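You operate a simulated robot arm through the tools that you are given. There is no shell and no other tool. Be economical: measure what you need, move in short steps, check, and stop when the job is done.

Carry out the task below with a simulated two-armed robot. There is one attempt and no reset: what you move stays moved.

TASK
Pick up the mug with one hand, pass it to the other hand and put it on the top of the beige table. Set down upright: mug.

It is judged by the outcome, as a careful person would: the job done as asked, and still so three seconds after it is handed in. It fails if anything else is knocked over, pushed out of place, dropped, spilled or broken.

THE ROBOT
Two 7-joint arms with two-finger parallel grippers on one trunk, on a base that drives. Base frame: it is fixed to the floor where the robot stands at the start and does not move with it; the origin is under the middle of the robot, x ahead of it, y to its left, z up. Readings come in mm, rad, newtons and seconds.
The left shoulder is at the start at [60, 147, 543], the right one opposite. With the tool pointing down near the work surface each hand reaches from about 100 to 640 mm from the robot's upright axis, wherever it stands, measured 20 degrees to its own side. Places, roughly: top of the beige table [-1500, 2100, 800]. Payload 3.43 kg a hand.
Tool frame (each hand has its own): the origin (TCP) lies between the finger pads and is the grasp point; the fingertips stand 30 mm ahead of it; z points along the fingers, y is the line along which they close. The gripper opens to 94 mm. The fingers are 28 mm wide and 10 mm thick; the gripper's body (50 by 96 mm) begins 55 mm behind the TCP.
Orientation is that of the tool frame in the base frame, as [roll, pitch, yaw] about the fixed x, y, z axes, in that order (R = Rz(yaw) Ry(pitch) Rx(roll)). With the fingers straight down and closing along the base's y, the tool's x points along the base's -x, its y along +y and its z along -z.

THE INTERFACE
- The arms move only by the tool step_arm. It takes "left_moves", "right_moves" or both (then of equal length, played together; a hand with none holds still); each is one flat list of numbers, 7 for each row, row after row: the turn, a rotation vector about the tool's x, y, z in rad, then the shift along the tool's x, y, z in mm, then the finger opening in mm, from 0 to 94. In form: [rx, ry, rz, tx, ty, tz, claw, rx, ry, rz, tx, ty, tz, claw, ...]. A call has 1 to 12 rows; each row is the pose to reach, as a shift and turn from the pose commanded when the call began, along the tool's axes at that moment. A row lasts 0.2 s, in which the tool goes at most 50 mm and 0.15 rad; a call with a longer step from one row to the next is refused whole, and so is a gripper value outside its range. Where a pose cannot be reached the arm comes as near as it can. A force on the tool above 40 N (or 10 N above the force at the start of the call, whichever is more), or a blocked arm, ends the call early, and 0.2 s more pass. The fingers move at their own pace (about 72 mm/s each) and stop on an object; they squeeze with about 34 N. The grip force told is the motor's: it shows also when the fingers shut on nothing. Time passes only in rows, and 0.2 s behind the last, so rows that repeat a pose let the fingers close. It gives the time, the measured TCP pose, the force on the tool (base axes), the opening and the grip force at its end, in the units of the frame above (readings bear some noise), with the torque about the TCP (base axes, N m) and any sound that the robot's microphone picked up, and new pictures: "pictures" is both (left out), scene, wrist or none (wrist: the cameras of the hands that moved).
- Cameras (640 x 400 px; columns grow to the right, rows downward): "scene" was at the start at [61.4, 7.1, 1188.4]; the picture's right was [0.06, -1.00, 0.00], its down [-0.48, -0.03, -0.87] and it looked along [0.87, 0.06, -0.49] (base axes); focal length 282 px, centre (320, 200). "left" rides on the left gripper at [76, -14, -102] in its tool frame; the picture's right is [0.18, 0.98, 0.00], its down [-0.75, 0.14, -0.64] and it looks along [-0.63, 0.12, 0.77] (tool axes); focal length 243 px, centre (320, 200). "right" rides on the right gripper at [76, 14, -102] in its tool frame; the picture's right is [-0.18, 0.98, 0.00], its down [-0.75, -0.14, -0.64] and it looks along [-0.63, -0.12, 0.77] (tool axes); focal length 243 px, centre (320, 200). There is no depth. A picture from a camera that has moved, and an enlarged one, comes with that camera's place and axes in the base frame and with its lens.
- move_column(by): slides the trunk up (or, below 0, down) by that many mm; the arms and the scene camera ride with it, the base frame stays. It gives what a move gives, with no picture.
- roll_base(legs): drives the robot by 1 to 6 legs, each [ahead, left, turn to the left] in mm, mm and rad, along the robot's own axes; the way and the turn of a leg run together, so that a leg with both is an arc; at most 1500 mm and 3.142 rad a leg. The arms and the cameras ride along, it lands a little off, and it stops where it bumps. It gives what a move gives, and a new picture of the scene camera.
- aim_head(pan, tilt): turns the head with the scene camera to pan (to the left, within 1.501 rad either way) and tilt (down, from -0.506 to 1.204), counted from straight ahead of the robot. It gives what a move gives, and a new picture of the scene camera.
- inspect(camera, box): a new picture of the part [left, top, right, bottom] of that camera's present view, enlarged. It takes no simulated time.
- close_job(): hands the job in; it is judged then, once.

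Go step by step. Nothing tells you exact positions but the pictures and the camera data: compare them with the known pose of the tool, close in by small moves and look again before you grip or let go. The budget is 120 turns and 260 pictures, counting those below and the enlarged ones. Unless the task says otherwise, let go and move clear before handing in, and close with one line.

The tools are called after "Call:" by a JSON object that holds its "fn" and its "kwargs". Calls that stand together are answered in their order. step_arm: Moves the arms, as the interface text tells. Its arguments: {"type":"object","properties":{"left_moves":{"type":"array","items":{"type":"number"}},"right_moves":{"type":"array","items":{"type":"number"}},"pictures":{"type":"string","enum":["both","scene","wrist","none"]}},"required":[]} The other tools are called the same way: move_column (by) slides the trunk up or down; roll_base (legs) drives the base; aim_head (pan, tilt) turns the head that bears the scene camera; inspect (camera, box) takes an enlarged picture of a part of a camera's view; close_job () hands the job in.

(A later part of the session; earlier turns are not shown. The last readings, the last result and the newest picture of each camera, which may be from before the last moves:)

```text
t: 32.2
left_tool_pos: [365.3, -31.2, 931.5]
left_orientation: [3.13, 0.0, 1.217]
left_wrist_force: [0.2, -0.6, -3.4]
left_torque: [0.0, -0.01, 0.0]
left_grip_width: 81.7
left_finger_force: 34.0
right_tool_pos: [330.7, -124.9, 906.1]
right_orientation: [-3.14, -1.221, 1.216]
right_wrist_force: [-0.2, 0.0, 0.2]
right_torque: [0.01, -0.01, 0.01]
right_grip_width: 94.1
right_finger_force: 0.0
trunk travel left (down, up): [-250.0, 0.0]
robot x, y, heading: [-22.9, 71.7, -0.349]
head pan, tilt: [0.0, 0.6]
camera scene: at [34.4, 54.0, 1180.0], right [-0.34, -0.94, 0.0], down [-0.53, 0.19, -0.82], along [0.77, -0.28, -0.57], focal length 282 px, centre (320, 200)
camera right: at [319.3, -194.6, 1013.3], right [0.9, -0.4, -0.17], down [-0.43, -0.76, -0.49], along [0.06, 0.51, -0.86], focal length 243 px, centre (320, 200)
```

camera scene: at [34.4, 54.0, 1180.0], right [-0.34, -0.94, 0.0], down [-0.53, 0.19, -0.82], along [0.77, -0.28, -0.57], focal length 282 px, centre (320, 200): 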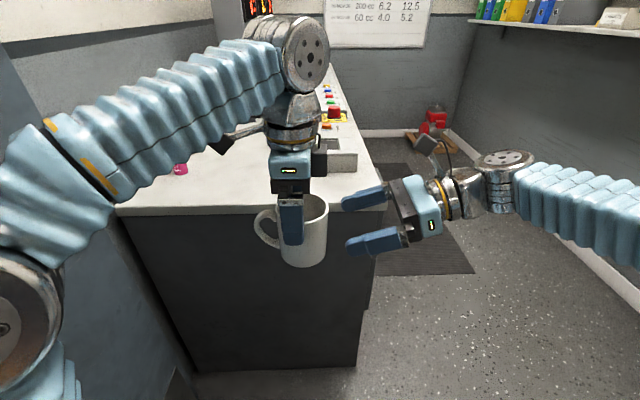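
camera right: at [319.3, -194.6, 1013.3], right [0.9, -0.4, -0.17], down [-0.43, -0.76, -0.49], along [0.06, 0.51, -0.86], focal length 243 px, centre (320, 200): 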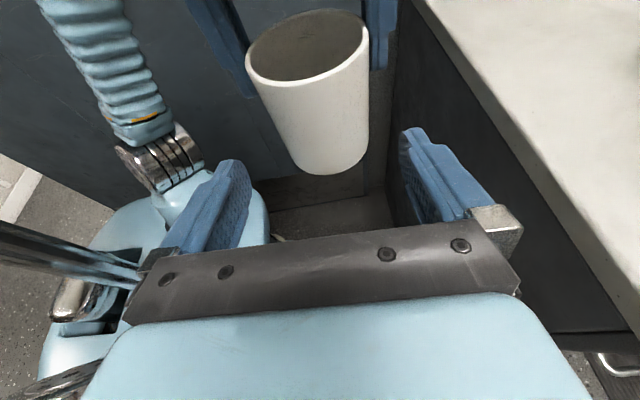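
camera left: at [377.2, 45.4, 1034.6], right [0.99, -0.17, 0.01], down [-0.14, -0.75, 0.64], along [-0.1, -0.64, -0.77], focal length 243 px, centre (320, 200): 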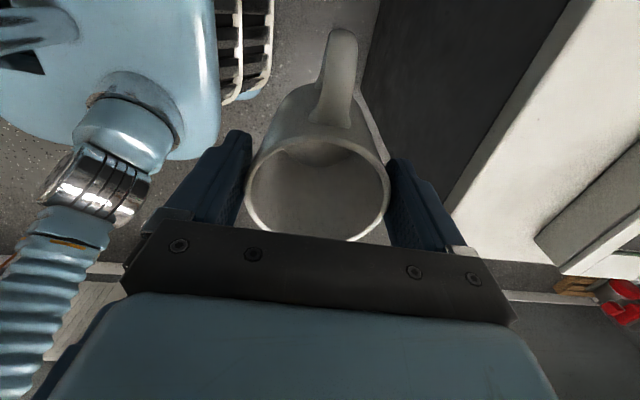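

Aligned laterally. Advancing part way and looking again.

Call:
{"fn": "step_arm", "kwargs": {"right_moves": [0, 0, 0, -1, -0.7, 25, 94, 0, 0, 0, -2, -0.7, 50, 94, 0, 0, 0, -3, -0.7, 75, 94, 0, 0, 0, -3, -0.7, 75, 94]}}

```text
t: 33.2
left_tool_pos: [366.7, -30.8, 931.7]
left_orientation: [3.129, 0.001, 1.217]
left_wrist_force: [-0.3, -0.5, -2.3]
left_torque: [0.01, 0.03, 0.0]
left_grip_width: 81.8
left_finger_force: 33.8
right_tool_pos: [351.0, -57.8, 878.0]
right_orientation: [-3.14, -1.221, 1.219]
right_wrist_force: [0.1, 0.2, -0.1]
right_torque: [0.01, 0.01, -0.01]
right_grip_width: 94.0
right_finger_force: 0.0
trunk travel left (down, up): [-250.0, 0.0]
robot x, y, heading: [-21.9, 71.3, -0.353]
head pan, tilt: [0.0, 0.6]
camera scene: at [34.4, 54.0, 1180.0], right [-0.34, -0.94, 0.0], down [-0.53, 0.19, -0.82], along [0.77, -0.28, -0.57], focal length 282 px, centre (320, 200)
camera right: at [340.2, -126.6, 984.7], right [0.9, -0.4, -0.17], down [-0.43, -0.76, -0.49], along [0.06, 0.51, -0.86], focal length 243 px, centre (320, 200)
```

scene: 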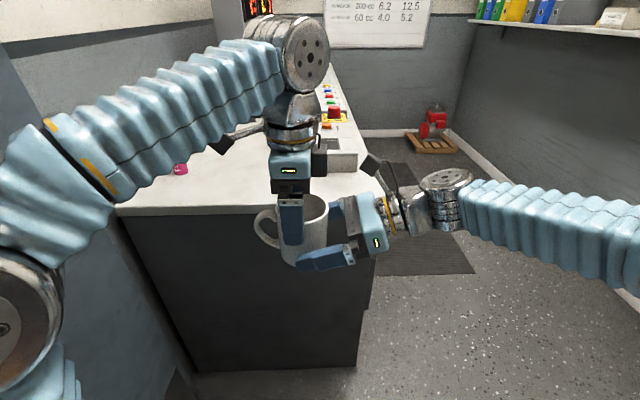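
right: 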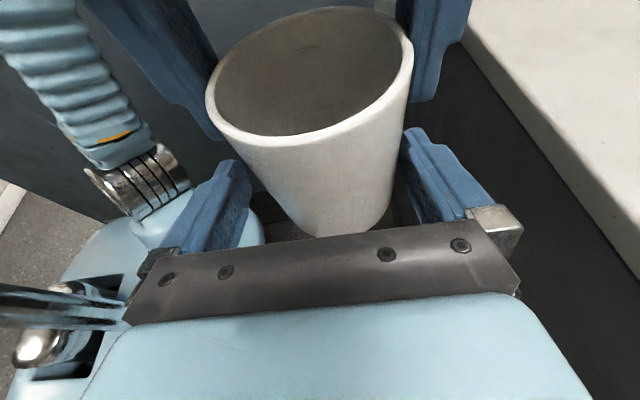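

Fingers pass either side of the mug below the left fingers. Shifting 4 mm to centre, advancing the last 32 mm.

Call:
{"fn": "step_arm", "kwargs": {"right_moves": [0, 0, 0, 0, 4, 2, 94, 0, 0, 0, -0.5, 4, 17, 94, 0, 0, 0, -0.8, 4, 32, 94, 0, 0, 0, -0.8, 4, 32, 94]}}

```text
t: 34.2
left_tool_pos: [366.4, -29.6, 931.6]
left_orientation: [3.13, -0.004, 1.221]
left_wrist_force: [3.9, 12.7, -7.1]
left_torque: [0.41, -0.14, 0.01]
left_grip_width: 81.8
left_finger_force: 33.9
right_tool_pos: [366.1, -33.9, 865.4]
right_orientation: [3.141, -1.221, 1.215]
right_wrist_force: [-5.5, -11.1, 3.1]
right_torque: [0.44, -0.12, 0.05]
right_grip_width: 93.9
right_finger_force: 0.1
trunk travel left (down, up): [-250.0, 0.0]
robot x, y, heading: [-19.6, 75.5, -0.355]
head pan, tilt: [0.0, 0.6]
camera scene: at [34.4, 53.9, 1180.0], right [-0.34, -0.94, 0.0], down [-0.53, 0.19, -0.82], along [0.77, -0.28, -0.57], focal length 282 px, centre (320, 200)
camera right: at [355.2, -104.1, 971.3], right [0.9, -0.4, -0.17], down [-0.43, -0.76, -0.49], along [0.06, 0.51, -0.86], focal length 243 px, centre (320, 200)
```

scene: 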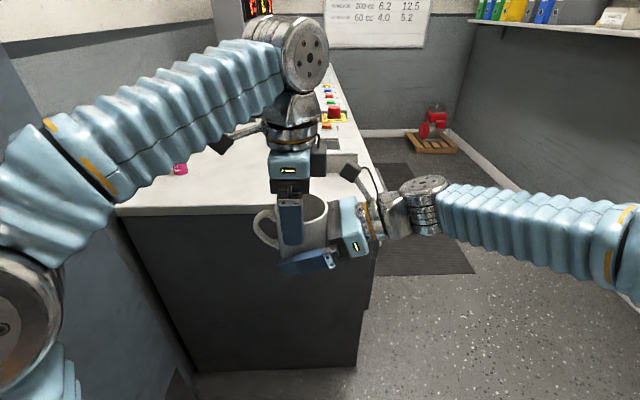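
right: 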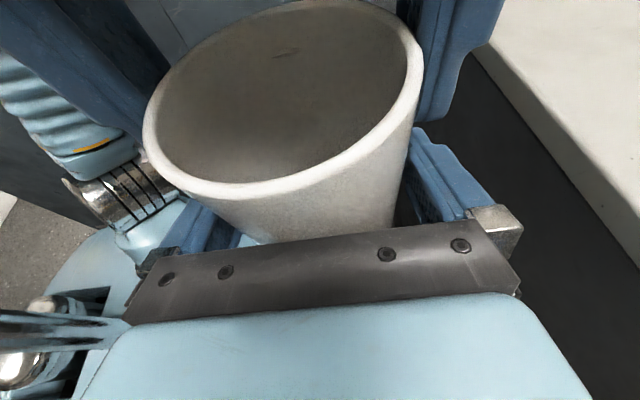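

The palm is lightly touching the mug (12 N). Backing off 6 mm before closing.

Call:
{"fn": "step_arm", "kwargs": {"right_moves": [0, 0, 0, 0, 0, -6, 94, 0, 0, 0, 0, 0, -6, 94]}}

```text
t: 34.8
left_tool_pos: [365.6, -30.3, 931.4]
left_orientation: [3.13, 0.0, 1.216]
left_wrist_force: [0.6, 0.0, -3.2]
left_torque: [0.0, -0.03, -0.01]
left_grip_width: 81.9
left_finger_force: 33.9
right_tool_pos: [363.9, -39.9, 866.1]
right_orientation: [-3.139, -1.222, 1.218]
right_wrist_force: [1.4, 0.2, -0.5]
right_torque: [0.04, 0.01, 0.02]
right_grip_width: 93.7
right_finger_force: 0.2
trunk travel left (down, up): [-250.0, 0.0]
robot x, y, heading: [-23.4, 74.8, -0.351]
head pan, tilt: [0.0, 0.6]
camera scene: at [34.4, 53.9, 1180.0], right [-0.34, -0.94, 0.0], down [-0.53, 0.19, -0.82], along [0.77, -0.28, -0.57], focal length 282 px, centre (320, 200)
camera right: at [352.7, -109.0, 973.5], right [0.9, -0.4, -0.17], down [-0.43, -0.76, -0.49], along [0.06, 0.51, -0.86], focal length 243 px, centre (320, 200)
```

scene: 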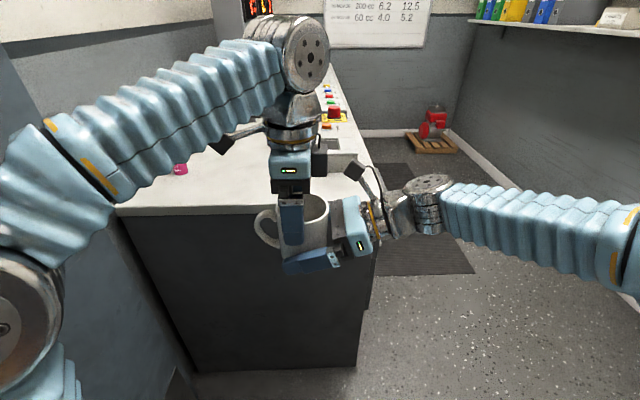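
right: 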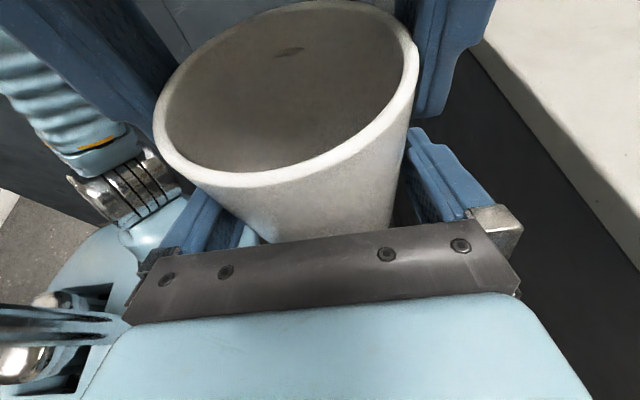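

Contact force is gone and the alignment is good. Closing the right hand while the left still holds.

Call:
{"fn": "step_arm", "kwargs": {"right_moves": [0, 0, 0, 0, 0, 0, 88, 0, 0, 0, 0, 0, 0, 82, 0, 0, 0, 0, 0, 0, 74, 0, 0, 0, 0, 0, 0, 60, 0, 0, 0, 0, 0, 0, 55, 0, 0, 0, 0, 0, 0, 55]}}

```text
t: 36.2
left_tool_pos: [366.5, -29.9, 930.5]
left_orientation: [3.129, 0.001, 1.218]
left_wrist_force: [3.2, -1.1, -2.7]
left_torque: [-0.08, -0.01, 0.02]
left_grip_width: 81.9
left_finger_force: 34.2
right_tool_pos: [363.8, -40.0, 866.5]
right_orientation: [3.141, -1.221, 1.218]
right_wrist_force: [-3.1, 1.8, -0.2]
right_torque: [-0.05, -0.21, -0.01]
right_grip_width: 80.2
right_finger_force: 33.5
trunk travel left (down, up): [-250.0, 0.0]
robot x, y, heading: [-24.2, 71.1, -0.349]
head pan, tilt: [0.0, 0.6]
camera scene: at [34.4, 53.9, 1180.0], right [-0.34, -0.94, 0.0], down [-0.53, 0.19, -0.82], along [0.77, -0.28, -0.57], focal length 282 px, centre (320, 200)
camera right: at [352.7, -109.1, 973.5], right [0.9, -0.4, -0.17], down [-0.43, -0.76, -0.49], along [0.06, 0.51, -0.86], focal length 243 px, centre (320, 200)
```

scene: 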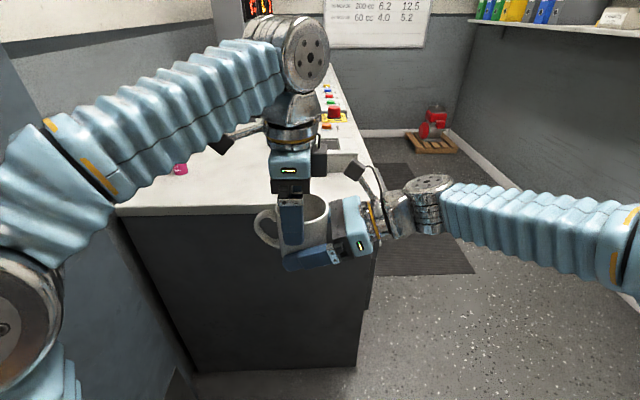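
right: 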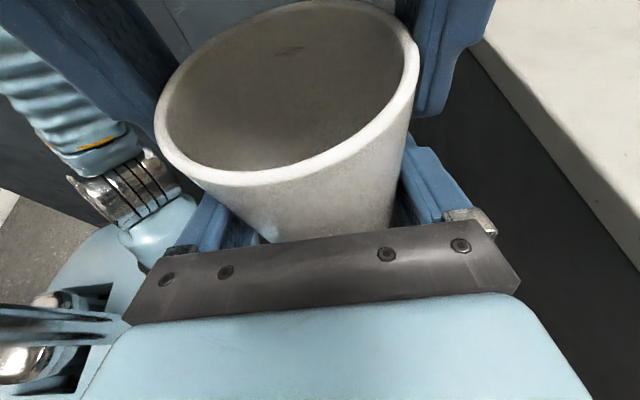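

Both hands grip the mug. Opening the left hand and lifting it straight up.

Call:
{"fn": "step_arm", "kwargs": {"left_moves": [0, 0, 0, 0, 0, 0, 86, 0, 0, 0, 0, 0, 0, 94, 0, 0, 0, 0, 0, 0, 94, 0, 0, 0, 0, 0, -15, 94, 0, 0, 0, 0, 0, -30, 94, 0, 0, 0, 0, 0, -50, 94, 0, 0, 0, 0, 0, -70, 94], "pictures": "scene"}}

```text
t: 37.8
left_tool_pos: [365.3, -30.2, 983.0]
left_orientation: [3.128, 0.0, 1.217]
left_wrist_force: [0.6, -0.1, 0.1]
left_torque: [-0.01, 0.0, 0.02]
left_grip_width: 94.1
left_finger_force: 0.1
left hand out of reach, approached as far as the arm can: row 7
right_tool_pos: [364.7, -39.0, 866.5]
right_orientation: [-3.141, -1.221, 1.219]
right_wrist_force: [-0.3, 0.0, -0.4]
right_torque: [-0.02, 0.04, 0.05]
right_grip_width: 79.9
right_finger_force: 34.1
trunk travel left (down, up): [-250.0, 0.0]
robot x, y, heading: [-18.7, 72.4, -0.349]
head pan, tilt: [0.0, 0.6]
camera scene: at [34.2, 53.8, 1180.0], right [-0.34, -0.94, 0.0], down [-0.53, 0.19, -0.82], along [0.77, -0.28, -0.57], focal length 282 px, centre (320, 200)
```

scene: 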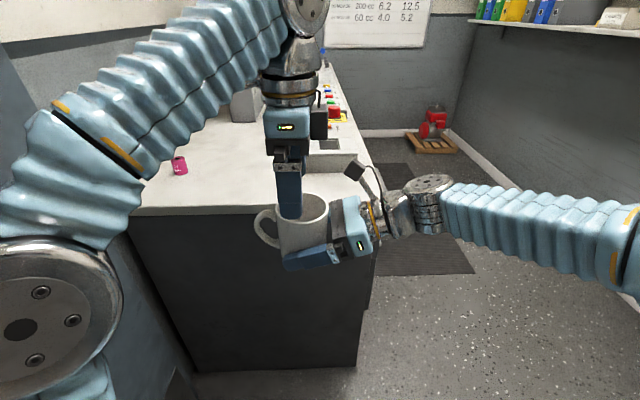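

The mug is in the right hand alone. Moving the left hand away to the left and turning it back.

Call:
{"fn": "step_arm", "kwargs": {"left_moves": [0, 0, 0, 25, 0, 0, 94, 0, 0, 0, 55, 0, 0, 94, 0, 0, -0.14, 85, 0, 0, 94, 0, 0, -0.28, 115, 0, 0, 94, 0, 0, -0.42, 130, 10, 0, 94, 0, 0, -0.56, 140, 20, 0, 94, 0, 0, -0.7, 150, 30, 0, 94, 0, 0, -0.84, 150, 40, 0, 94, 0, 0, -0.98, 150, 50, 0, 94, 0, 0, -1.12, 150, 60, 0, 94, 0, 0, -1.26, 150, 70, 0, 94, 0, 0, -1.4, 150, 75, 0, 94], "pictures": "scene"}}

Call:
{"fn": "step_arm", "kwargs": {"right_moves": [0, 0, 0, 25, 0, -9, 55, 0, 0, 0, 50, 0, -18, 55, 0, 0, 0, 75, 0, -27, 55, 0, 0, 0, 75, 0, -27, 55], "pictures": "both"}}

```text
t: 40.4
left_tool_pos: [482.3, 87.9, 979.2]
left_orientation: [3.136, 0.018, 2.48]
left_wrist_force: [0.1, 0.2, -0.1]
left_torque: [-0.01, -0.01, -0.03]
left_grip_width: 94.0
left_finger_force: 0.1
left hand out of reach, approached as far as the arm can: row 11, 12
right_tool_pos: [364.3, -40.4, 864.5]
right_orientation: [-3.14, -1.223, 1.217]
right_wrist_force: [1.6, 0.8, -0.1]
right_torque: [-0.03, 0.0, -0.01]
right_grip_width: 80.0
right_finger_force: 34.0
trunk travel left (down, up): [-250.0, 0.0]
robot x, y, heading: [-23.0, 72.6, -0.352]
head pan, tilt: [0.0, 0.6]
camera scene: at [34.3, 54.1, 1180.0], right [-0.34, -0.94, 0.0], down [-0.53, 0.19, -0.82], along [0.77, -0.28, -0.57], focal length 282 px, centre (320, 200)
```

scene: 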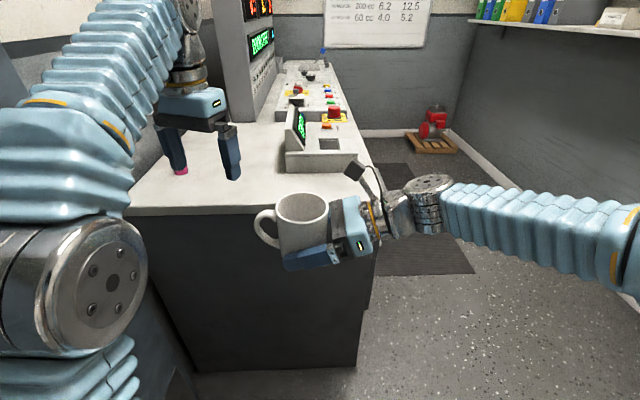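

```text
t: 41.4
left_tool_pos: [481.5, 86.3, 979.0]
left_orientation: [3.136, 0.016, 2.476]
left_wrist_force: [0.3, -0.6, 0.1]
left_torque: [-0.02, 0.03, 0.01]
left_grip_width: 94.0
left_finger_force: 0.1
right_tool_pos: [364.3, -38.6, 948.3]
right_orientation: [-3.139, -1.222, 1.218]
right_wrist_force: [-0.2, 0.7, -2.8]
right_torque: [-0.01, 0.02, 0.0]
right_grip_width: 80.0
right_finger_force: 34.3
trunk travel left (down, up): [-250.0, 0.0]
robot x, y, heading: [-20.8, 76.3, -0.35]
head pan, tilt: [0.0, 0.6]
camera scene: at [34.3, 53.9, 1180.0], right [-0.34, -0.94, 0.0], down [-0.53, 0.19, -0.82], along [0.77, -0.28, -0.57], focal length 282 px, centre (320, 200)
camera right: at [353.6, -107.7, 1054.2], right [0.9, -0.4, -0.17], down [-0.43, -0.76, -0.49], along [0.06, 0.51, -0.86], focal length 243 px, centre (320, 200)
```

scene: 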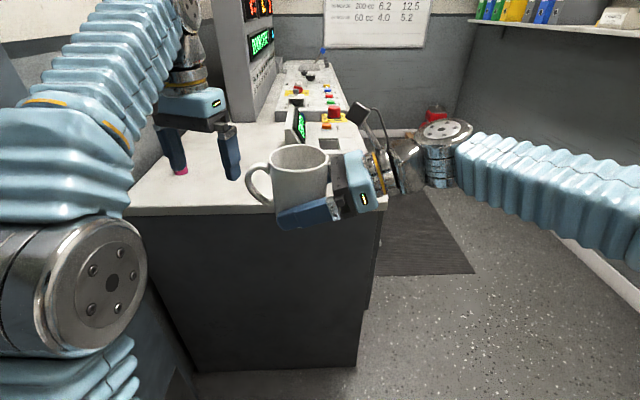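
right: 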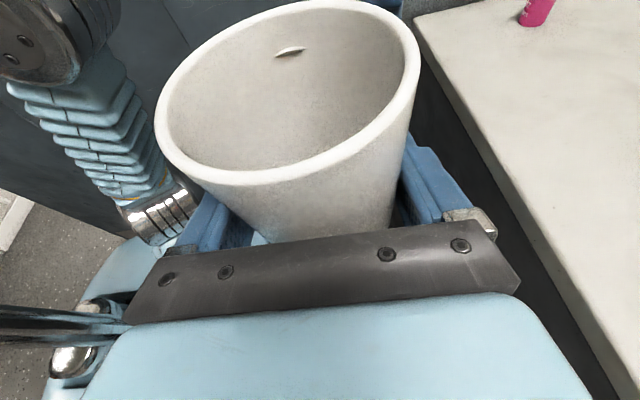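

The mug is upright and secure in the right hand. Retracting the left hand to a compact pose, well clear of the mug.

Call:
{"fn": "step_arm", "kwargs": {"left_moves": [0, 0, 0, 42, -12.6, 0, 60, 0, 0, 0, 84, -25.2, 0, 30, 0, 0, 0, 126, -37.8, 0, 10, 0, 0, 0, 168, -50.4, 0, 10, 0, 0, 0, 210, -63, 0, 10], "pictures": "none"}}

Call:
{"fn": "aim_head", "kwargs": {"pan": 1.5, "tilt": 0.4}}

```text
t: 42.6
left_tool_pos: [278.6, 168.6, 975.2]
left_orientation: [3.137, 0.015, 2.479]
left_wrist_force: [-0.1, 0.6, -0.2]
left_torque: [0.01, -0.03, 0.02]
left_grip_width: 9.8
left_finger_force: 0.1
right_tool_pos: [365.0, -38.6, 946.3]
right_orientation: [-3.139, -1.222, 1.215]
right_wrist_force: [0.9, 0.4, -3.0]
right_torque: [0.01, 0.01, 0.0]
right_grip_width: 79.9
right_finger_force: 33.6
trunk travel left (down, up): [-250.0, 0.0]
robot x, y, heading: [-21.9, 69.2, -0.35]
head pan, tilt: [0.0, 0.6]
```

```text
t: 44.2
left_tool_pos: [279.0, 168.9, 975.7]
left_orientation: [3.137, 0.014, 2.478]
left_wrist_force: [-0.1, -0.9, 0.1]
left_torque: [0.0, 0.0, 0.01]
left_grip_width: 10.2
left_finger_force: 0.0
right_tool_pos: [364.0, -38.0, 947.6]
right_orientation: [-3.141, -1.223, 1.217]
right_wrist_force: [-1.0, 0.1, -2.6]
right_torque: [0.0, 0.03, 0.01]
right_grip_width: 80.0
right_finger_force: 33.8
trunk travel left (down, up): [-250.0, 0.0]
robot x, y, heading: [-23.4, 74.5, -0.352]
head pan, tilt: [1.499, 0.4]
camera scene: at [-10.6, 168.8, 1198.2], right [0.91, -0.41, 0.0], down [-0.16, -0.35, -0.92], along [0.38, 0.84, -0.39], focal length 282 px, centre (320, 200)
```

scene: 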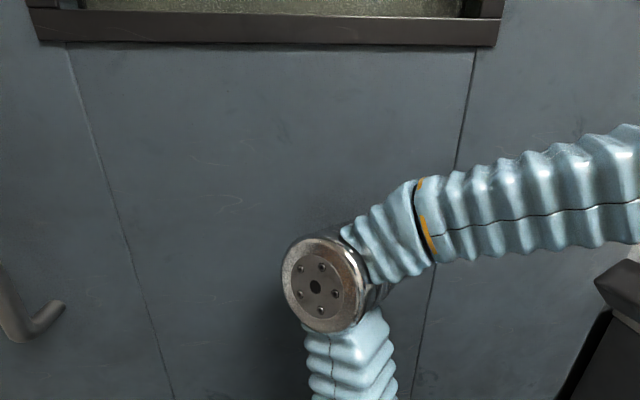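

Only wall is visible to the left; the way to the table is behind me. I'll turn clockwise on the spot (free radius all round) and look.

Call:
{"fn": "aim_head", "kwargs": {"pan": -1.5, "tilt": 0.3}}

Call:
{"fn": "roll_base", "kwargs": {"legs": [[0, 0, -1.2]]}}

```text
t: 46.8
left_tool_pos: [279.7, 168.2, 976.0]
left_orientation: [3.137, 0.015, 2.475]
left_wrist_force: [0.2, 0.4, 0.4]
left_torque: [0.03, 0.03, 0.02]
left_grip_width: 10.0
left_finger_force: 0.0
right_tool_pos: [365.4, -38.3, 947.6]
right_orientation: [-3.141, -1.222, 1.219]
right_wrist_force: [-0.2, -0.3, -2.5]
right_torque: [-0.03, 0.01, -0.03]
right_grip_width: 79.8
right_finger_force: 34.3
trunk travel left (down, up): [-250.0, 0.0]
robot x, y, heading: [-20.9, 71.0, -0.354]
head pan, tilt: [-1.499, 0.3]
camera scene: at [-74.4, -5.4, 1207.5], right [-0.96, 0.28, 0.0], down [0.08, 0.28, -0.96], along [-0.26, -0.92, -0.3], focal length 282 px, centre (320, 200)
```

scene: 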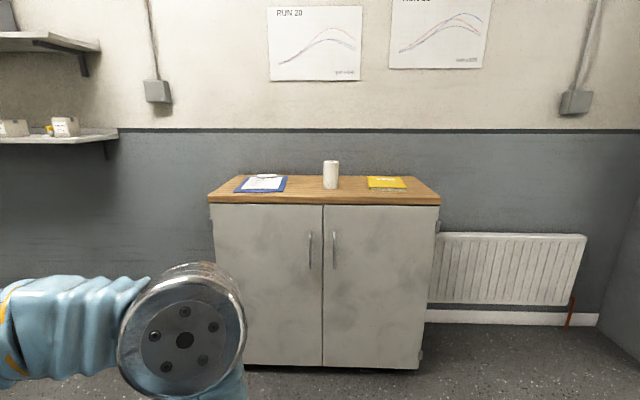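

```text
t: 50.3
left_tool_pos: [172.6, -174.8, 976.0]
left_orientation: [3.136, 0.016, 1.263]
left_wrist_force: [0.2, -0.1, 0.7]
left_torque: [-0.04, 0.01, -0.01]
left_grip_width: 10.1
left_finger_force: 0.0
right_tool_pos: [9.7, -327.9, 945.7]
right_orientation: [-3.14, -1.222, 0.005]
right_wrist_force: [-0.5, 0.0, -3.0]
right_torque: [-0.02, 0.02, -0.04]
right_grip_width: 80.0
right_finger_force: 34.1
trunk travel left (down, up): [-250.0, 0.0]
robot x, y, heading: [-22.5, 71.3, -1.561]
head pan, tilt: [-1.499, 0.3]
camera scene: at [-113.9, 96.6, 1207.5], right [-0.08, 1.0, 0.0], down [0.29, 0.02, -0.96], along [-0.95, -0.07, -0.3], focal length 282 px, centre (320, 200)
```

scene: 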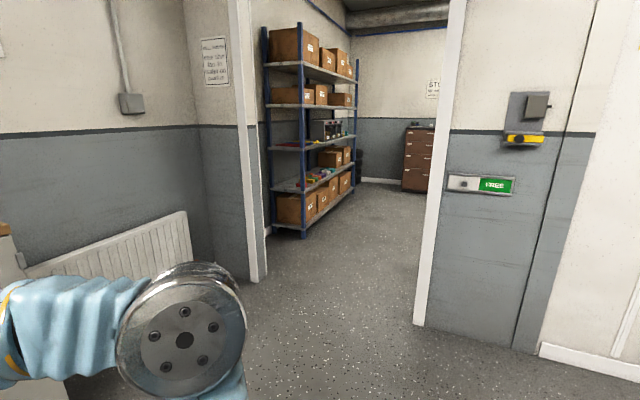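

There's a doorway behind; I need to see further round toward the table. Turning on.

Call:
{"fn": "roll_base", "kwargs": {"legs": [[0, 0, -1.1]]}}

```text
t: 53.4
left_tool_pos: [-153.8, -212.3, 977.0]
left_orientation: [3.136, 0.016, 0.161]
left_wrist_force: [-0.1, 0.3, 0.1]
left_torque: [0.04, -0.03, 0.0]
left_grip_width: 10.2
left_finger_force: 0.1
right_tool_pos: [-365.0, -136.4, 947.0]
right_orientation: [-3.141, -1.222, -1.099]
right_wrist_force: [0.2, 0.1, -2.3]
right_torque: [0.01, 0.02, 0.02]
right_grip_width: 79.8
right_finger_force: 33.9
trunk travel left (down, up): [-250.0, 0.0]
robot x, y, heading: [-23.2, 71.4, -2.664]
head pan, tilt: [-1.499, 0.3]
camera scene: at [-42.7, 167.4, 1207.5], right [0.85, 0.52, 0.0], down [0.15, -0.25, -0.96], along [-0.5, 0.82, -0.3], focal length 282 px, centre (320, 200)
```

scene: 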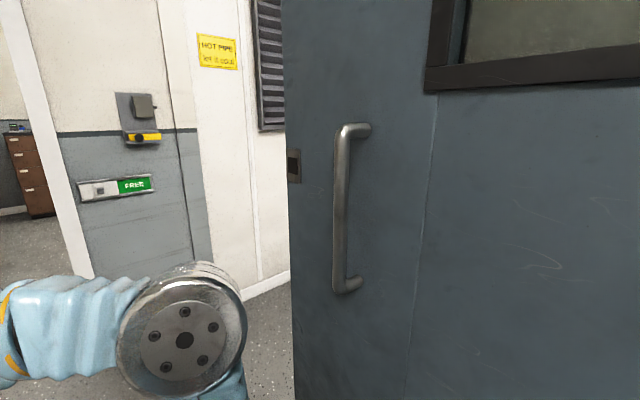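

The grey-blue panel is a partition and the white wall behind it hides the table, so the way is through the doorway, centred about [-1717, 42]. I'll face it.

Call:
{"fn": "aim_head", "kwargs": {"pan": 0.0, "tilt": 0.35}}

Call:
{"fn": "roll_base", "kwargs": {"legs": [[0, 0, -0.478]]}}

```text
t: 55.0
left_tool_pos: [-155.0, -212.0, 975.6]
left_orientation: [3.137, 0.016, 0.161]
left_wrist_force: [-0.6, -0.1, 0.3]
left_torque: [0.0, -0.01, -0.01]
left_grip_width: 10.0
left_finger_force: 0.1
right_tool_pos: [-365.3, -135.0, 947.3]
right_orientation: [-3.139, -1.221, -1.1]
right_wrist_force: [0.2, 0.5, -2.8]
right_torque: [0.0, 0.05, -0.03]
right_grip_width: 79.7
right_finger_force: 34.2
trunk travel left (down, up): [-250.0, 0.0]
robot x, y, heading: [-23.1, 76.2, -2.665]
head pan, tilt: [0.0, 0.351]
camera scene: at [-77.1, 45.2, 1202.7], right [-0.46, 0.89, 0.0], down [0.31, 0.16, -0.94], along [-0.84, -0.43, -0.34], focal length 282 px, centre (320, 200)
```

scene: 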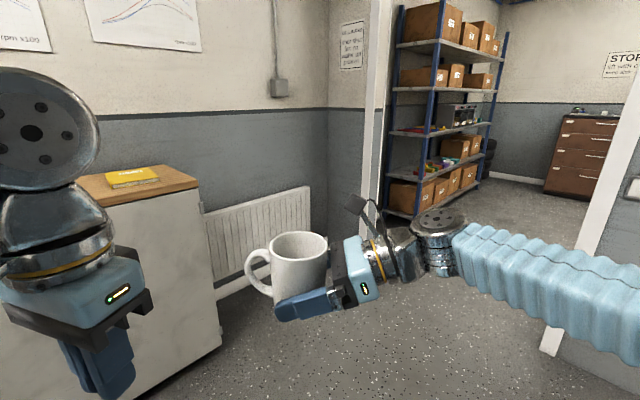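

```text
t: 56.8
left_tool_pos: [-271.8, -118.2, 976.5]
left_orientation: [3.136, 0.015, -0.321]
left_wrist_force: [0.4, -0.9, -0.4]
left_torque: [0.01, 0.0, -0.01]
left_grip_width: 10.0
left_finger_force: 0.0
right_tool_pos: [-422.0, 47.3, 946.0]
right_orientation: [-3.141, -1.221, -1.581]
right_wrist_force: [-0.3, 0.0, -3.1]
right_torque: [0.06, -0.02, 0.04]
right_grip_width: 80.1
right_finger_force: 33.7
trunk travel left (down, up): [-250.0, 0.0]
robot x, y, heading: [-19.3, 72.7, 3.138]
head pan, tilt: [0.0, 0.351]
camera scene: at [-84.0, 74.5, 1202.7], right [0.01, 1.0, 0.0], down [0.34, 0.0, -0.94], along [-0.94, 0.01, -0.34], focal length 282 px, centre (320, 200)
```

scene: 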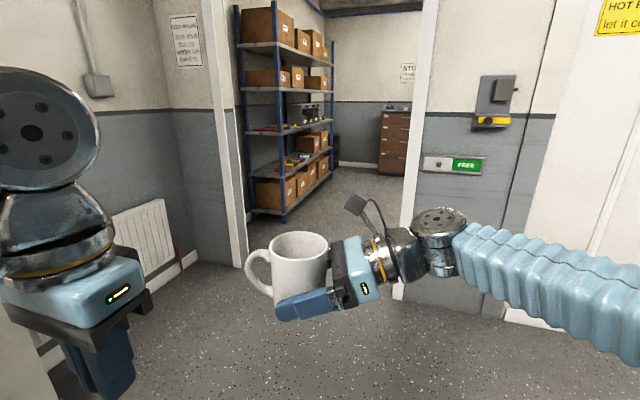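

Facing the doorway. I'll check how far the right elbow sticks out before driving.

Call:
{"fn": "aim_head", "kwargs": {"pan": -1.0, "tilt": 0.8}}

```text
t: 58.1
left_tool_pos: [-272.4, -119.0, 976.1]
left_orientation: [3.137, 0.015, -0.321]
left_wrist_force: [0.6, -0.2, -0.4]
left_torque: [0.0, 0.0, 0.0]
left_grip_width: 9.9
left_finger_force: 0.0
right_tool_pos: [-422.8, 46.8, 946.9]
right_orientation: [-3.139, -1.221, -1.581]
right_wrist_force: [0.0, -0.3, -2.9]
right_torque: [-0.02, -0.03, -0.01]
right_grip_width: 80.1
right_finger_force: 34.3
trunk travel left (down, up): [-250.0, 0.0]
robot x, y, heading: [-20.0, 73.4, 3.134]
head pan, tilt: [-1.0, 0.799]
camera scene: at [-34.1, 142.0, 1163.1], right [0.84, 0.54, 0.0], down [0.38, -0.61, -0.7], along [-0.37, 0.59, -0.72], focal length 282 px, centre (320, 200)
```

scene: 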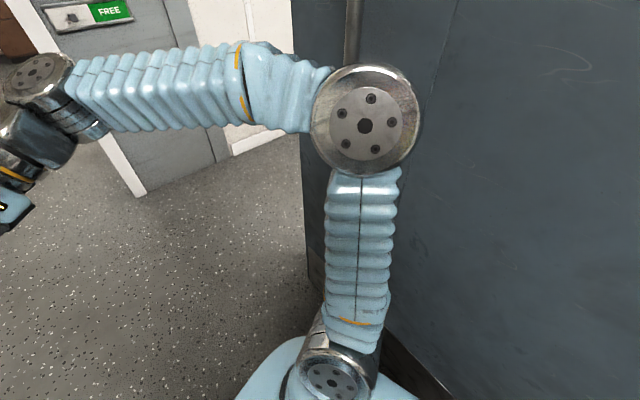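

The elbow reaches about 370 mm to the right; the doorway leaves ~540 each side of the centreline. Driving toward it.

Call:
{"fn": "aim_head", "kwargs": {"pan": -0.3, "tilt": 0.35}}

Call:
{"fn": "roll_base", "kwargs": {"legs": [[1200, 35, 0]]}}

```text
t: 59.1
left_tool_pos: [-272.2, -117.7, 977.2]
left_orientation: [3.137, 0.016, -0.321]
left_wrist_force: [0.4, 0.5, -0.2]
left_torque: [0.01, 0.0, 0.02]
left_grip_width: 9.8
left_finger_force: 0.1
right_tool_pos: [-422.8, 47.1, 947.2]
right_orientation: [-3.139, -1.222, -1.581]
right_wrist_force: [-0.5, -0.4, -3.1]
right_torque: [0.02, -0.02, 0.0]
right_grip_width: 79.9
right_finger_force: 34.1
trunk travel left (down, up): [-250.0, 0.0]
robot x, y, heading: [-21.8, 74.4, 3.133]
head pan, tilt: [-0.3, 0.351]
camera scene: at [-79.7, 102.1, 1202.7], right [0.3, 0.95, 0.0], down [0.33, -0.1, -0.94], along [-0.89, 0.28, -0.34], focal length 282 px, centre (320, 200)
```

scene: 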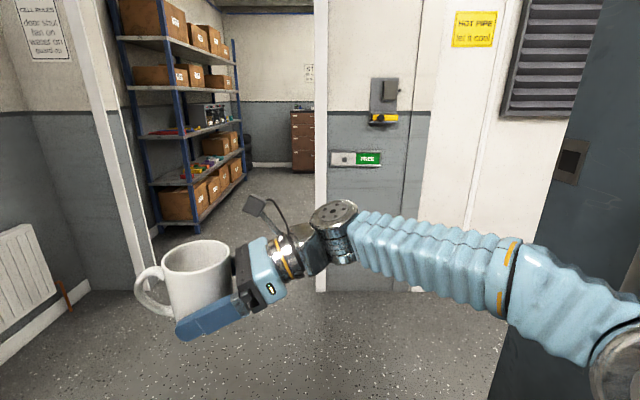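

```text
t: 65.2
left_tool_pos: [-1478.6, -125.8, 975.8]
left_orientation: [3.136, 0.016, -0.345]
left_wrist_force: [0.2, -0.7, 0.5]
left_torque: [0.0, 0.0, 0.04]
left_grip_width: 9.9
left_finger_force: 0.1
right_tool_pos: [-1625.1, 43.4, 947.3]
right_orientation: [-3.139, -1.222, -1.604]
right_wrist_force: [0.3, 0.9, -2.4]
right_torque: [-0.01, 0.0, 0.0]
right_grip_width: 79.9
right_finger_force: 33.7
trunk travel left (down, up): [-250.0, 0.0]
robot x, y, heading: [-1225.4, 62.3, 3.108]
head pan, tilt: [-0.3, 0.351]
camera scene: at [-1281.6, 90.2, 1202.7], right [0.32, 0.95, 0.0], down [0.33, -0.11, -0.94], along [-0.89, 0.3, -0.34], focal length 282 px, centre (320, 200)
```

scene: 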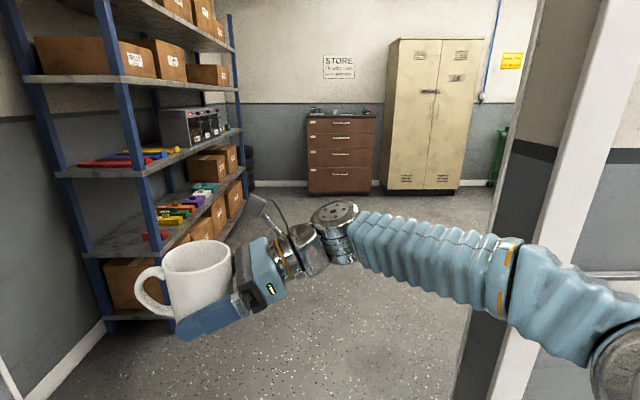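

The next room shows shelving on the left, drawers and a locker ahead. Continuing through the doorway, a little left to stay central.

Call:
{"fn": "roll_base", "kwargs": {"legs": [[600, 50, 0], [500, 0, 0]]}}

Call:
{"fn": "aim_head", "kwargs": {"pan": -1.3, "tilt": 0.35}}

```text
t: 71.2
left_tool_pos: [-2594.7, -151.9, 976.8]
left_orientation: [3.136, 0.017, -0.33]
left_wrist_force: [-0.2, 0.1, -1.1]
left_torque: [-0.04, 0.01, 0.02]
left_grip_width: 9.9
left_finger_force: 0.1
right_tool_pos: [-2742.5, 16.2, 946.3]
right_orientation: [-3.139, -1.221, -1.59]
right_wrist_force: [-0.4, -0.5, -1.8]
right_torque: [0.01, -0.01, 0.02]
right_grip_width: 79.7
right_finger_force: 34.4
trunk travel left (down, up): [-250.0, 0.0]
robot x, y, heading: [-2343.5, 33.9, 3.12]
head pan, tilt: [-0.3, 0.351]
camera scene: at [-2399.2, 66.3, 1202.7], right [0.31, 0.95, 0.0], down [0.33, -0.11, -0.94], along [-0.89, 0.29, -0.34], focal length 282 px, centre (320, 200)
```

scene: 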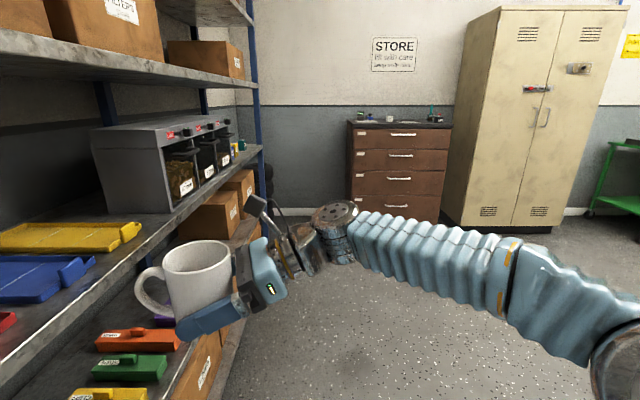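

```text
t: 72.5
left_tool_pos: [-2592.4, -150.8, 976.0]
left_orientation: [3.137, 0.015, -0.331]
left_wrist_force: [-0.9, -0.4, 0.2]
left_torque: [0.01, 0.02, -0.02]
left_grip_width: 10.1
left_finger_force: 0.0
right_tool_pos: [-2742.5, 14.2, 948.1]
right_orientation: [-3.14, -1.222, -1.592]
right_wrist_force: [0.4, -0.4, -2.2]
right_torque: [0.0, -0.01, -0.01]
right_grip_width: 79.7
right_finger_force: 34.1
trunk travel left (down, up): [-250.0, 0.0]
robot x, y, heading: [-2342.0, 38.0, 3.124]
head pan, tilt: [-1.3, 0.351]
camera scene: at [-2334.2, 127.3, 1202.8], right [0.97, 0.25, 0.0], down [0.09, -0.33, -0.94], along [-0.24, 0.91, -0.34], focal length 282 px, centre (320, 200)
```

scene: 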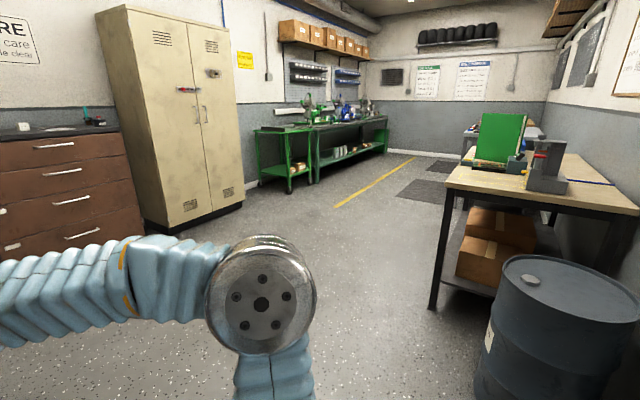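

I see the beige-topped table on the right with a green box and a grey device on it, a barrel before it. I'll zoom to find free space on top.

Call:
{"fn": "inspect", "kwargs": {"camera": "scene", "box": [400, 80, 640, 230]}}

```text
2.67 times, centred on (520, 155) of scene
camera zoom: at [-2334.2, 127.3, 1202.8], right [0.97, 0.25, 0.0], down [0.09, -0.33, -0.94], along [-0.24, 0.91, -0.34], focal length 751 px, centre (-213, 320)
```

zoom: 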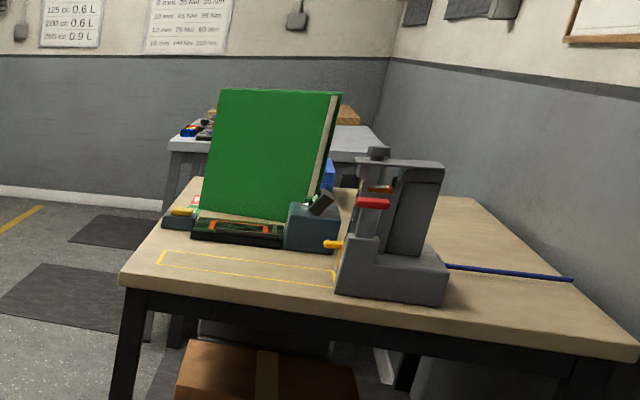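

Free space is on the near-left part of the top (marked rectangle), left of the grey device. Plan: move clear of the wall, drive along +y, then face the table's long edge. First legs now.

Call:
{"fn": "roll_base", "kwargs": {"legs": [[320, 0, 0], [0, 0, -1.553]]}}

Call:
{"fn": "aim_head", "kwargs": {"pan": -0.45, "tilt": 0.45}}

```text
t: 74.0
left_tool_pos: [-2760.7, -140.6, 979.3]
left_orientation: [3.127, 0.025, -0.345]
left_wrist_force: [0.1, 0.0, 0.9]
left_torque: [-0.02, 0.01, 0.01]
left_grip_width: 10.1
left_finger_force: 0.0
right_tool_pos: [-2913.8, 23.2, 945.7]
right_orientation: [-3.138, -1.223, -1.593]
right_wrist_force: [-0.2, -0.1, -3.3]
right_torque: [0.07, -0.01, 0.02]
right_grip_width: 80.1
right_finger_force: 34.2
trunk travel left (down, up): [-250.0, 0.0]
robot x, y, heading: [-2512.3, 42.9, 3.126]
head pan, tilt: [-1.3, 0.351]
stopped in leg 1: the robot was blocked; the commanded pose is now the measured one
camera scene: at [-2503.9, 136.9, 1202.6], right [0.97, 0.25, 0.0], down [0.08, -0.34, -0.94], along [-0.24, 0.91, -0.35], focal length 282 px, centre (320, 200)
```

scene: 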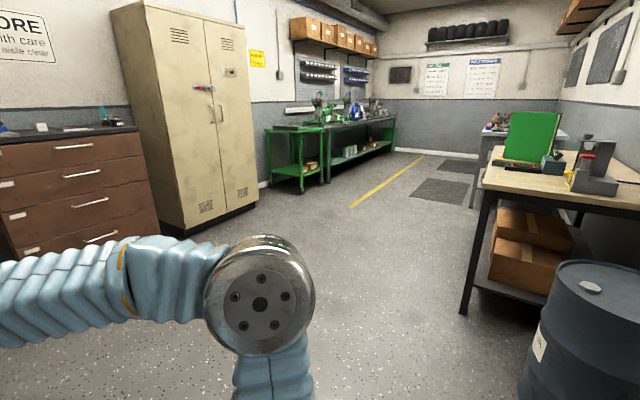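

```text
t: 75.2
left_tool_pos: [-2761.4, -140.5, 979.0]
left_orientation: [3.127, 0.023, -0.342]
left_wrist_force: [-0.6, -0.5, -0.3]
left_torque: [0.0, 0.0, -0.01]
left_grip_width: 10.3
left_finger_force: 0.0
right_tool_pos: [-2912.6, 23.9, 946.2]
right_orientation: [-3.141, -1.225, -1.59]
right_wrist_force: [-0.9, 0.2, -2.9]
right_torque: [0.01, 0.01, 0.02]
right_grip_width: 80.1
right_finger_force: 34.4
trunk travel left (down, up): [-250.0, 0.0]
robot x, y, heading: [-2514.5, 39.5, 3.125]
head pan, tilt: [-0.45, 0.45]
camera scene: at [-2562.4, 88.8, 1193.3], right [0.45, 0.89, -0.01], down [0.39, -0.2, -0.9], along [-0.8, 0.4, -0.44], focal length 282 px, centre (320, 200)
```

scene: 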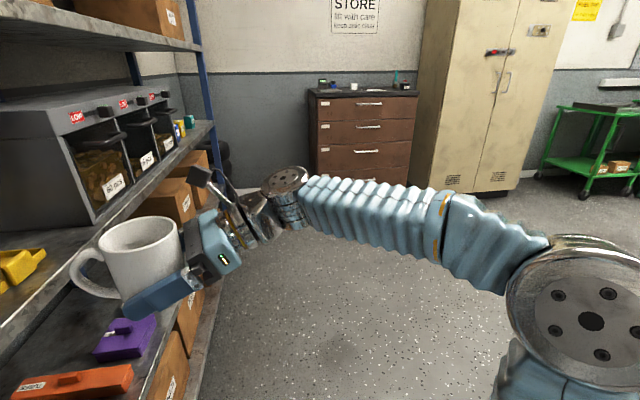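

The robot was blocked — probably the left side against the shelving. Looking left before moving.

Call:
{"fn": "aim_head", "kwargs": {"pan": 0.9, "tilt": 0.5}}

Call:
{"fn": "aim_head", "kwargs": {"pan": 0.9, "tilt": 1.15}}

```text
t: 76.7
left_tool_pos: [-2760.7, -141.8, 979.2]
left_orientation: [3.128, 0.022, -0.341]
left_wrist_force: [0.0, 0.2, -0.3]
left_torque: [-0.04, 0.0, -0.02]
left_grip_width: 10.0
left_finger_force: 0.1
right_tool_pos: [-2912.0, 23.4, 946.9]
right_orientation: [-3.138, -1.226, -1.59]
right_wrist_force: [0.1, 0.4, -3.2]
right_torque: [0.07, 0.01, -0.01]
right_grip_width: 80.0
right_finger_force: 33.6
trunk travel left (down, up): [-250.0, 0.0]
robot x, y, heading: [-2513.1, 39.9, 3.12]
head pan, tilt: [0.901, 0.499]
camera scene: at [-2538.1, -23.1, 1189.4], right [-0.77, 0.64, 0.0], down [0.3, 0.36, -0.88], along [-0.56, -0.68, -0.47], focal length 282 px, centre (320, 200)
```

scene: 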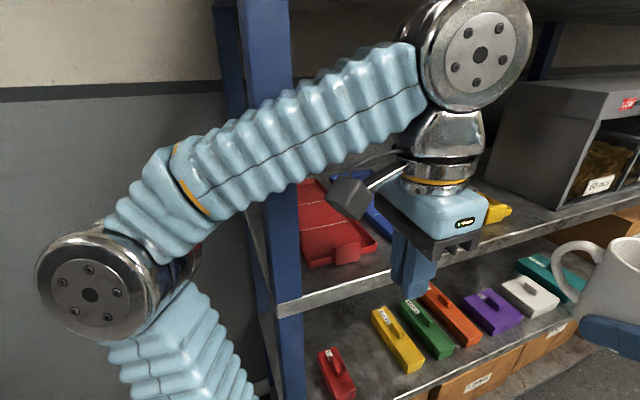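

```text
t: 77.7
left_tool_pos: [-2761.0, -142.4, 979.5]
left_orientation: [3.128, 0.025, -0.342]
left_wrist_force: [0.1, 0.3, 0.3]
left_torque: [0.01, 0.01, 0.0]
left_grip_width: 10.0
left_finger_force: 0.0
right_tool_pos: [-2913.3, 22.9, 946.2]
right_orientation: [-3.139, -1.226, -1.589]
right_wrist_force: [0.2, 0.5, -3.8]
right_torque: [0.04, -0.02, -0.03]
right_grip_width: 79.8
right_finger_force: 34.0
trunk travel left (down, up): [-250.0, 0.0]
robot x, y, heading: [-2510.5, 41.0, 3.123]
head pan, tilt: [0.901, 1.15]
camera scene: at [-2518.2, 0.8, 1138.5], right [-0.77, 0.63, 0.0], down [0.58, 0.7, -0.41], along [-0.26, -0.32, -0.91], focal length 282 px, centre (320, 200)
```

scene: 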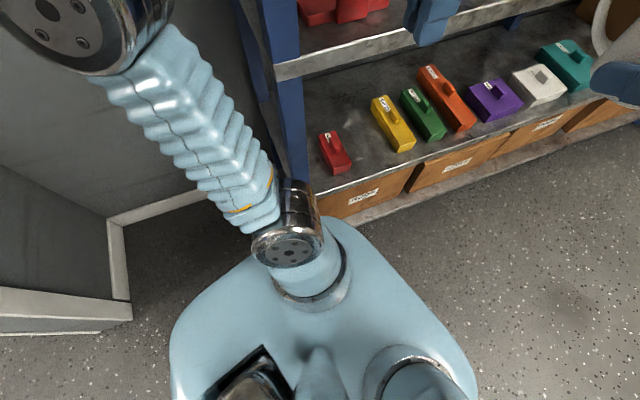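

The left forearm has come up against the shelf post; nothing looks moved. Backing off the way I came and sliding right, away from the shelf.

Call:
{"fn": "roll_base", "kwargs": {"legs": [[-120, -40, 0], [0, -300, 0]]}}

Call:
{"fn": "aim_head", "kwargs": {"pan": 0.9, "tilt": 0.5}}

```text
t: 80.6
left_tool_pos: [-2635.9, 189.0, 977.9]
left_orientation: [3.136, 0.025, -0.349]
left_wrist_force: [-0.5, -0.7, 0.5]
left_torque: [0.02, 0.01, 0.03]
left_grip_width: 9.7
left_finger_force: 0.1
right_tool_pos: [-2786.0, 355.9, 946.1]
right_orientation: [-3.134, -1.22, -1.605]
right_wrist_force: [0.1, -0.7, -3.1]
right_torque: [-0.01, 0.0, -0.01]
right_grip_width: 80.2
right_finger_force: 33.9
trunk travel left (down, up): [-250.0, 0.0]
robot x, y, heading: [-2386.5, 375.1, 3.117]
head pan, tilt: [0.901, 1.15]
camera scene: at [-2392.5, 329.5, 1138.2], right [-0.77, 0.64, 0.0], down [0.59, 0.7, -0.41], along [-0.26, -0.31, -0.91], focal length 282 px, centre (320, 200)
```

scene: 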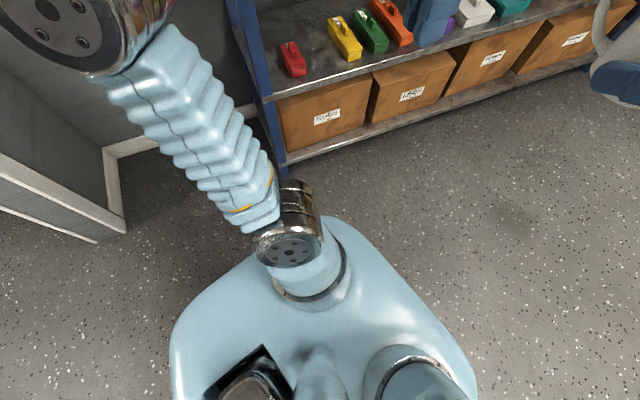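

```text
t: 81.7
left_tool_pos: [-2636.4, 190.7, 978.4]
left_orientation: [3.134, 0.024, -0.35]
left_wrist_force: [0.4, -0.9, 0.4]
left_torque: [-0.01, -0.04, 0.02]
left_grip_width: 9.7
left_finger_force: 0.1
right_tool_pos: [-2787.7, 356.1, 945.1]
right_orientation: [-3.135, -1.22, -1.606]
right_wrist_force: [-0.5, 0.0, -3.1]
right_torque: [-0.01, 0.0, -0.01]
right_grip_width: 79.6
right_finger_force: 34.2
trunk travel left (down, up): [-250.0, 0.0]
robot x, y, heading: [-2382.1, 374.0, 3.116]
head pan, tilt: [0.901, 0.499]
camera scene: at [-2412.6, 305.5, 1189.0], right [-0.77, 0.64, 0.0], down [0.31, 0.37, -0.88], along [-0.56, -0.67, -0.48], focal length 282 px, centre (320, 200)
```

scene: 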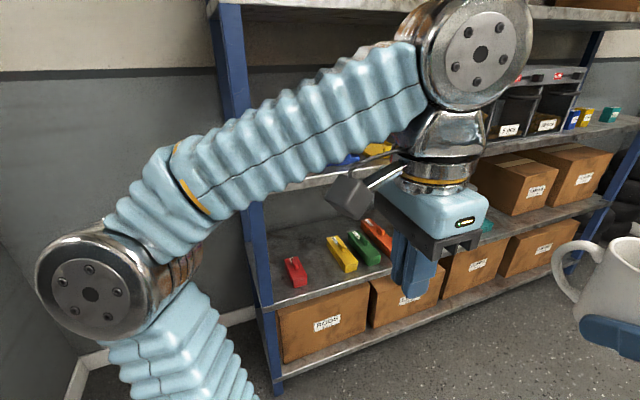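

Clear of the shelf and all intact. Now turning clockwise to face along +y.

Call:
{"fn": "aim_head", "kwargs": {"pan": -0.3, "tilt": 0.5}}

Call:
{"fn": "roll_base", "kwargs": {"legs": [[0, 0, -1.5]]}}

```text
t: 83.1
left_tool_pos: [-2635.4, 189.9, 977.5]
left_orientation: [3.134, 0.023, -0.35]
left_wrist_force: [0.1, 0.2, 0.0]
left_torque: [-0.02, 0.03, -0.02]
left_grip_width: 10.0
left_finger_force: 0.0
right_tool_pos: [-2787.8, 356.6, 945.8]
right_orientation: [-3.135, -1.221, -1.606]
right_wrist_force: [-0.1, 0.1, -3.7]
right_torque: [0.05, 0.02, 0.0]
right_grip_width: 79.8
right_finger_force: 33.7
trunk travel left (down, up): [-250.0, 0.0]
robot x, y, heading: [-2388.2, 374.0, 3.11]
head pan, tilt: [-0.3, 0.499]
camera scene: at [-2440.5, 404.4, 1189.1], right [0.32, 0.95, 0.0], down [0.45, -0.15, -0.88], along [-0.83, 0.28, -0.48], focal length 282 px, centre (320, 200)
```

scene: 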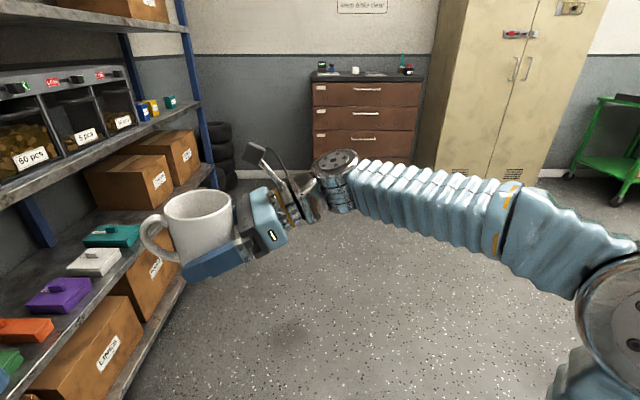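

```text
t: 87.0
left_tool_pos: [-2601.5, 598.9, 976.4]
left_orientation: [3.135, 0.025, -1.785]
left_wrist_force: [-0.3, 0.2, -0.1]
left_torque: [0.04, 0.01, 0.01]
left_grip_width: 10.1
left_finger_force: 0.0
right_tool_pos: [-2456.5, 771.0, 946.7]
right_orientation: [-3.133, -1.221, -3.041]
right_wrist_force: [-0.1, 0.1, -3.4]
right_torque: [-0.02, 0.03, -0.02]
right_grip_width: 80.0
right_finger_force: 33.5
trunk travel left (down, up): [-250.0, 0.0]
robot x, y, heading: [-2384.3, 375.8, 1.684]
head pan, tilt: [-0.3, 0.499]
camera scene: at [-2363.6, 435.9, 1189.1], right [0.98, -0.19, 0.0], down [-0.09, -0.47, -0.88], along [0.17, 0.86, -0.48], focal length 282 px, centre (320, 200)
```

scene: 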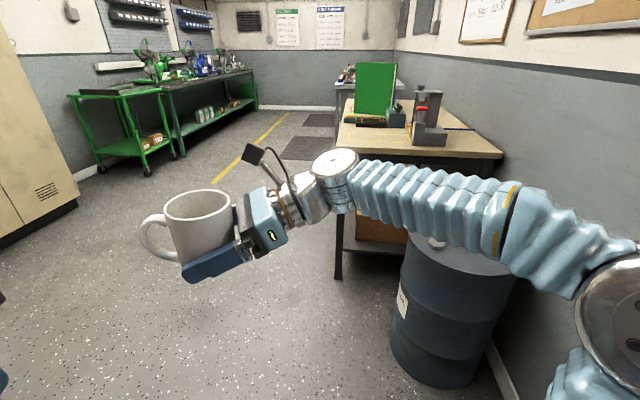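

The path along the table's left side is free, and I'm already heading the right way. Driving 1500 mm to a turning spot about 0.6 m from its long edge.

Call:
{"fn": "roll_base", "kwargs": {"legs": [[1480, 20, 0]]}}

Call:
{"fn": "aim_head", "kwargs": {"pan": -1.3, "tilt": 0.5}}

```text
t: 94.2
left_tool_pos: [-2757.7, 2035.3, 977.0]
left_orientation: [3.133, 0.025, -1.808]
left_wrist_force: [-0.5, -0.5, -0.7]
left_torque: [-0.05, 0.02, -0.01]
left_grip_width: 10.1
left_finger_force: 0.0
right_tool_pos: [-2609.4, 2203.7, 944.4]
right_orientation: [-3.132, -1.219, -3.063]
right_wrist_force: [-0.9, 1.0, -2.4]
right_torque: [-0.01, 0.0, 0.0]
right_grip_width: 80.0
right_finger_force: 33.9
trunk travel left (down, up): [-250.0, 0.0]
robot x, y, heading: [-2544.8, 1807.2, 1.654]
head pan, tilt: [-0.3, 0.499]
camera scene: at [-2523.6, 1866.4, 1189.1], right [0.98, -0.21, 0.0], down [-0.1, -0.47, -0.88], along [0.19, 0.86, -0.48], focal length 282 px, centre (320, 200)
```

scene: 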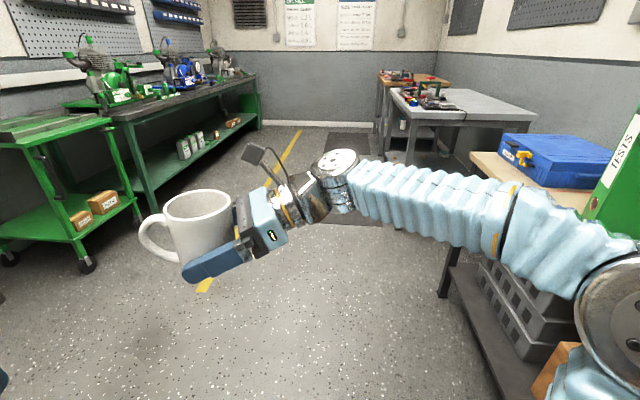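

```text
t: 95.4
left_tool_pos: [-2757.4, 2034.9, 978.0]
left_orientation: [3.134, 0.024, -1.808]
left_wrist_force: [0.7, -0.4, 0.7]
left_torque: [0.0, -0.01, -0.02]
left_grip_width: 9.9
left_finger_force: 0.2
right_tool_pos: [-2609.9, 2204.4, 945.4]
right_orientation: [-3.133, -1.219, -3.064]
right_wrist_force: [0.1, -0.1, -3.1]
right_torque: [0.02, -0.07, -0.03]
right_grip_width: 80.0
right_finger_force: 33.8
trunk travel left (down, up): [-250.0, 0.0]
robot x, y, heading: [-2546.0, 1803.7, 1.66]
head pan, tilt: [-1.3, 0.499]
camera scene: at [-2457.7, 1809.5, 1189.1], right [0.35, -0.94, 0.0], down [-0.45, -0.17, -0.88], along [0.82, 0.31, -0.48], focal length 282 px, centre (320, 200)
```

scene: 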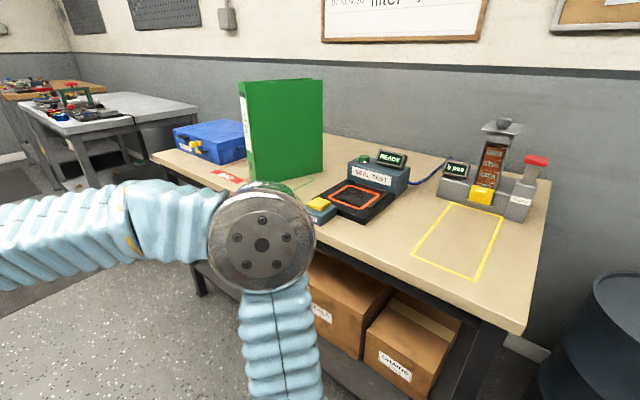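

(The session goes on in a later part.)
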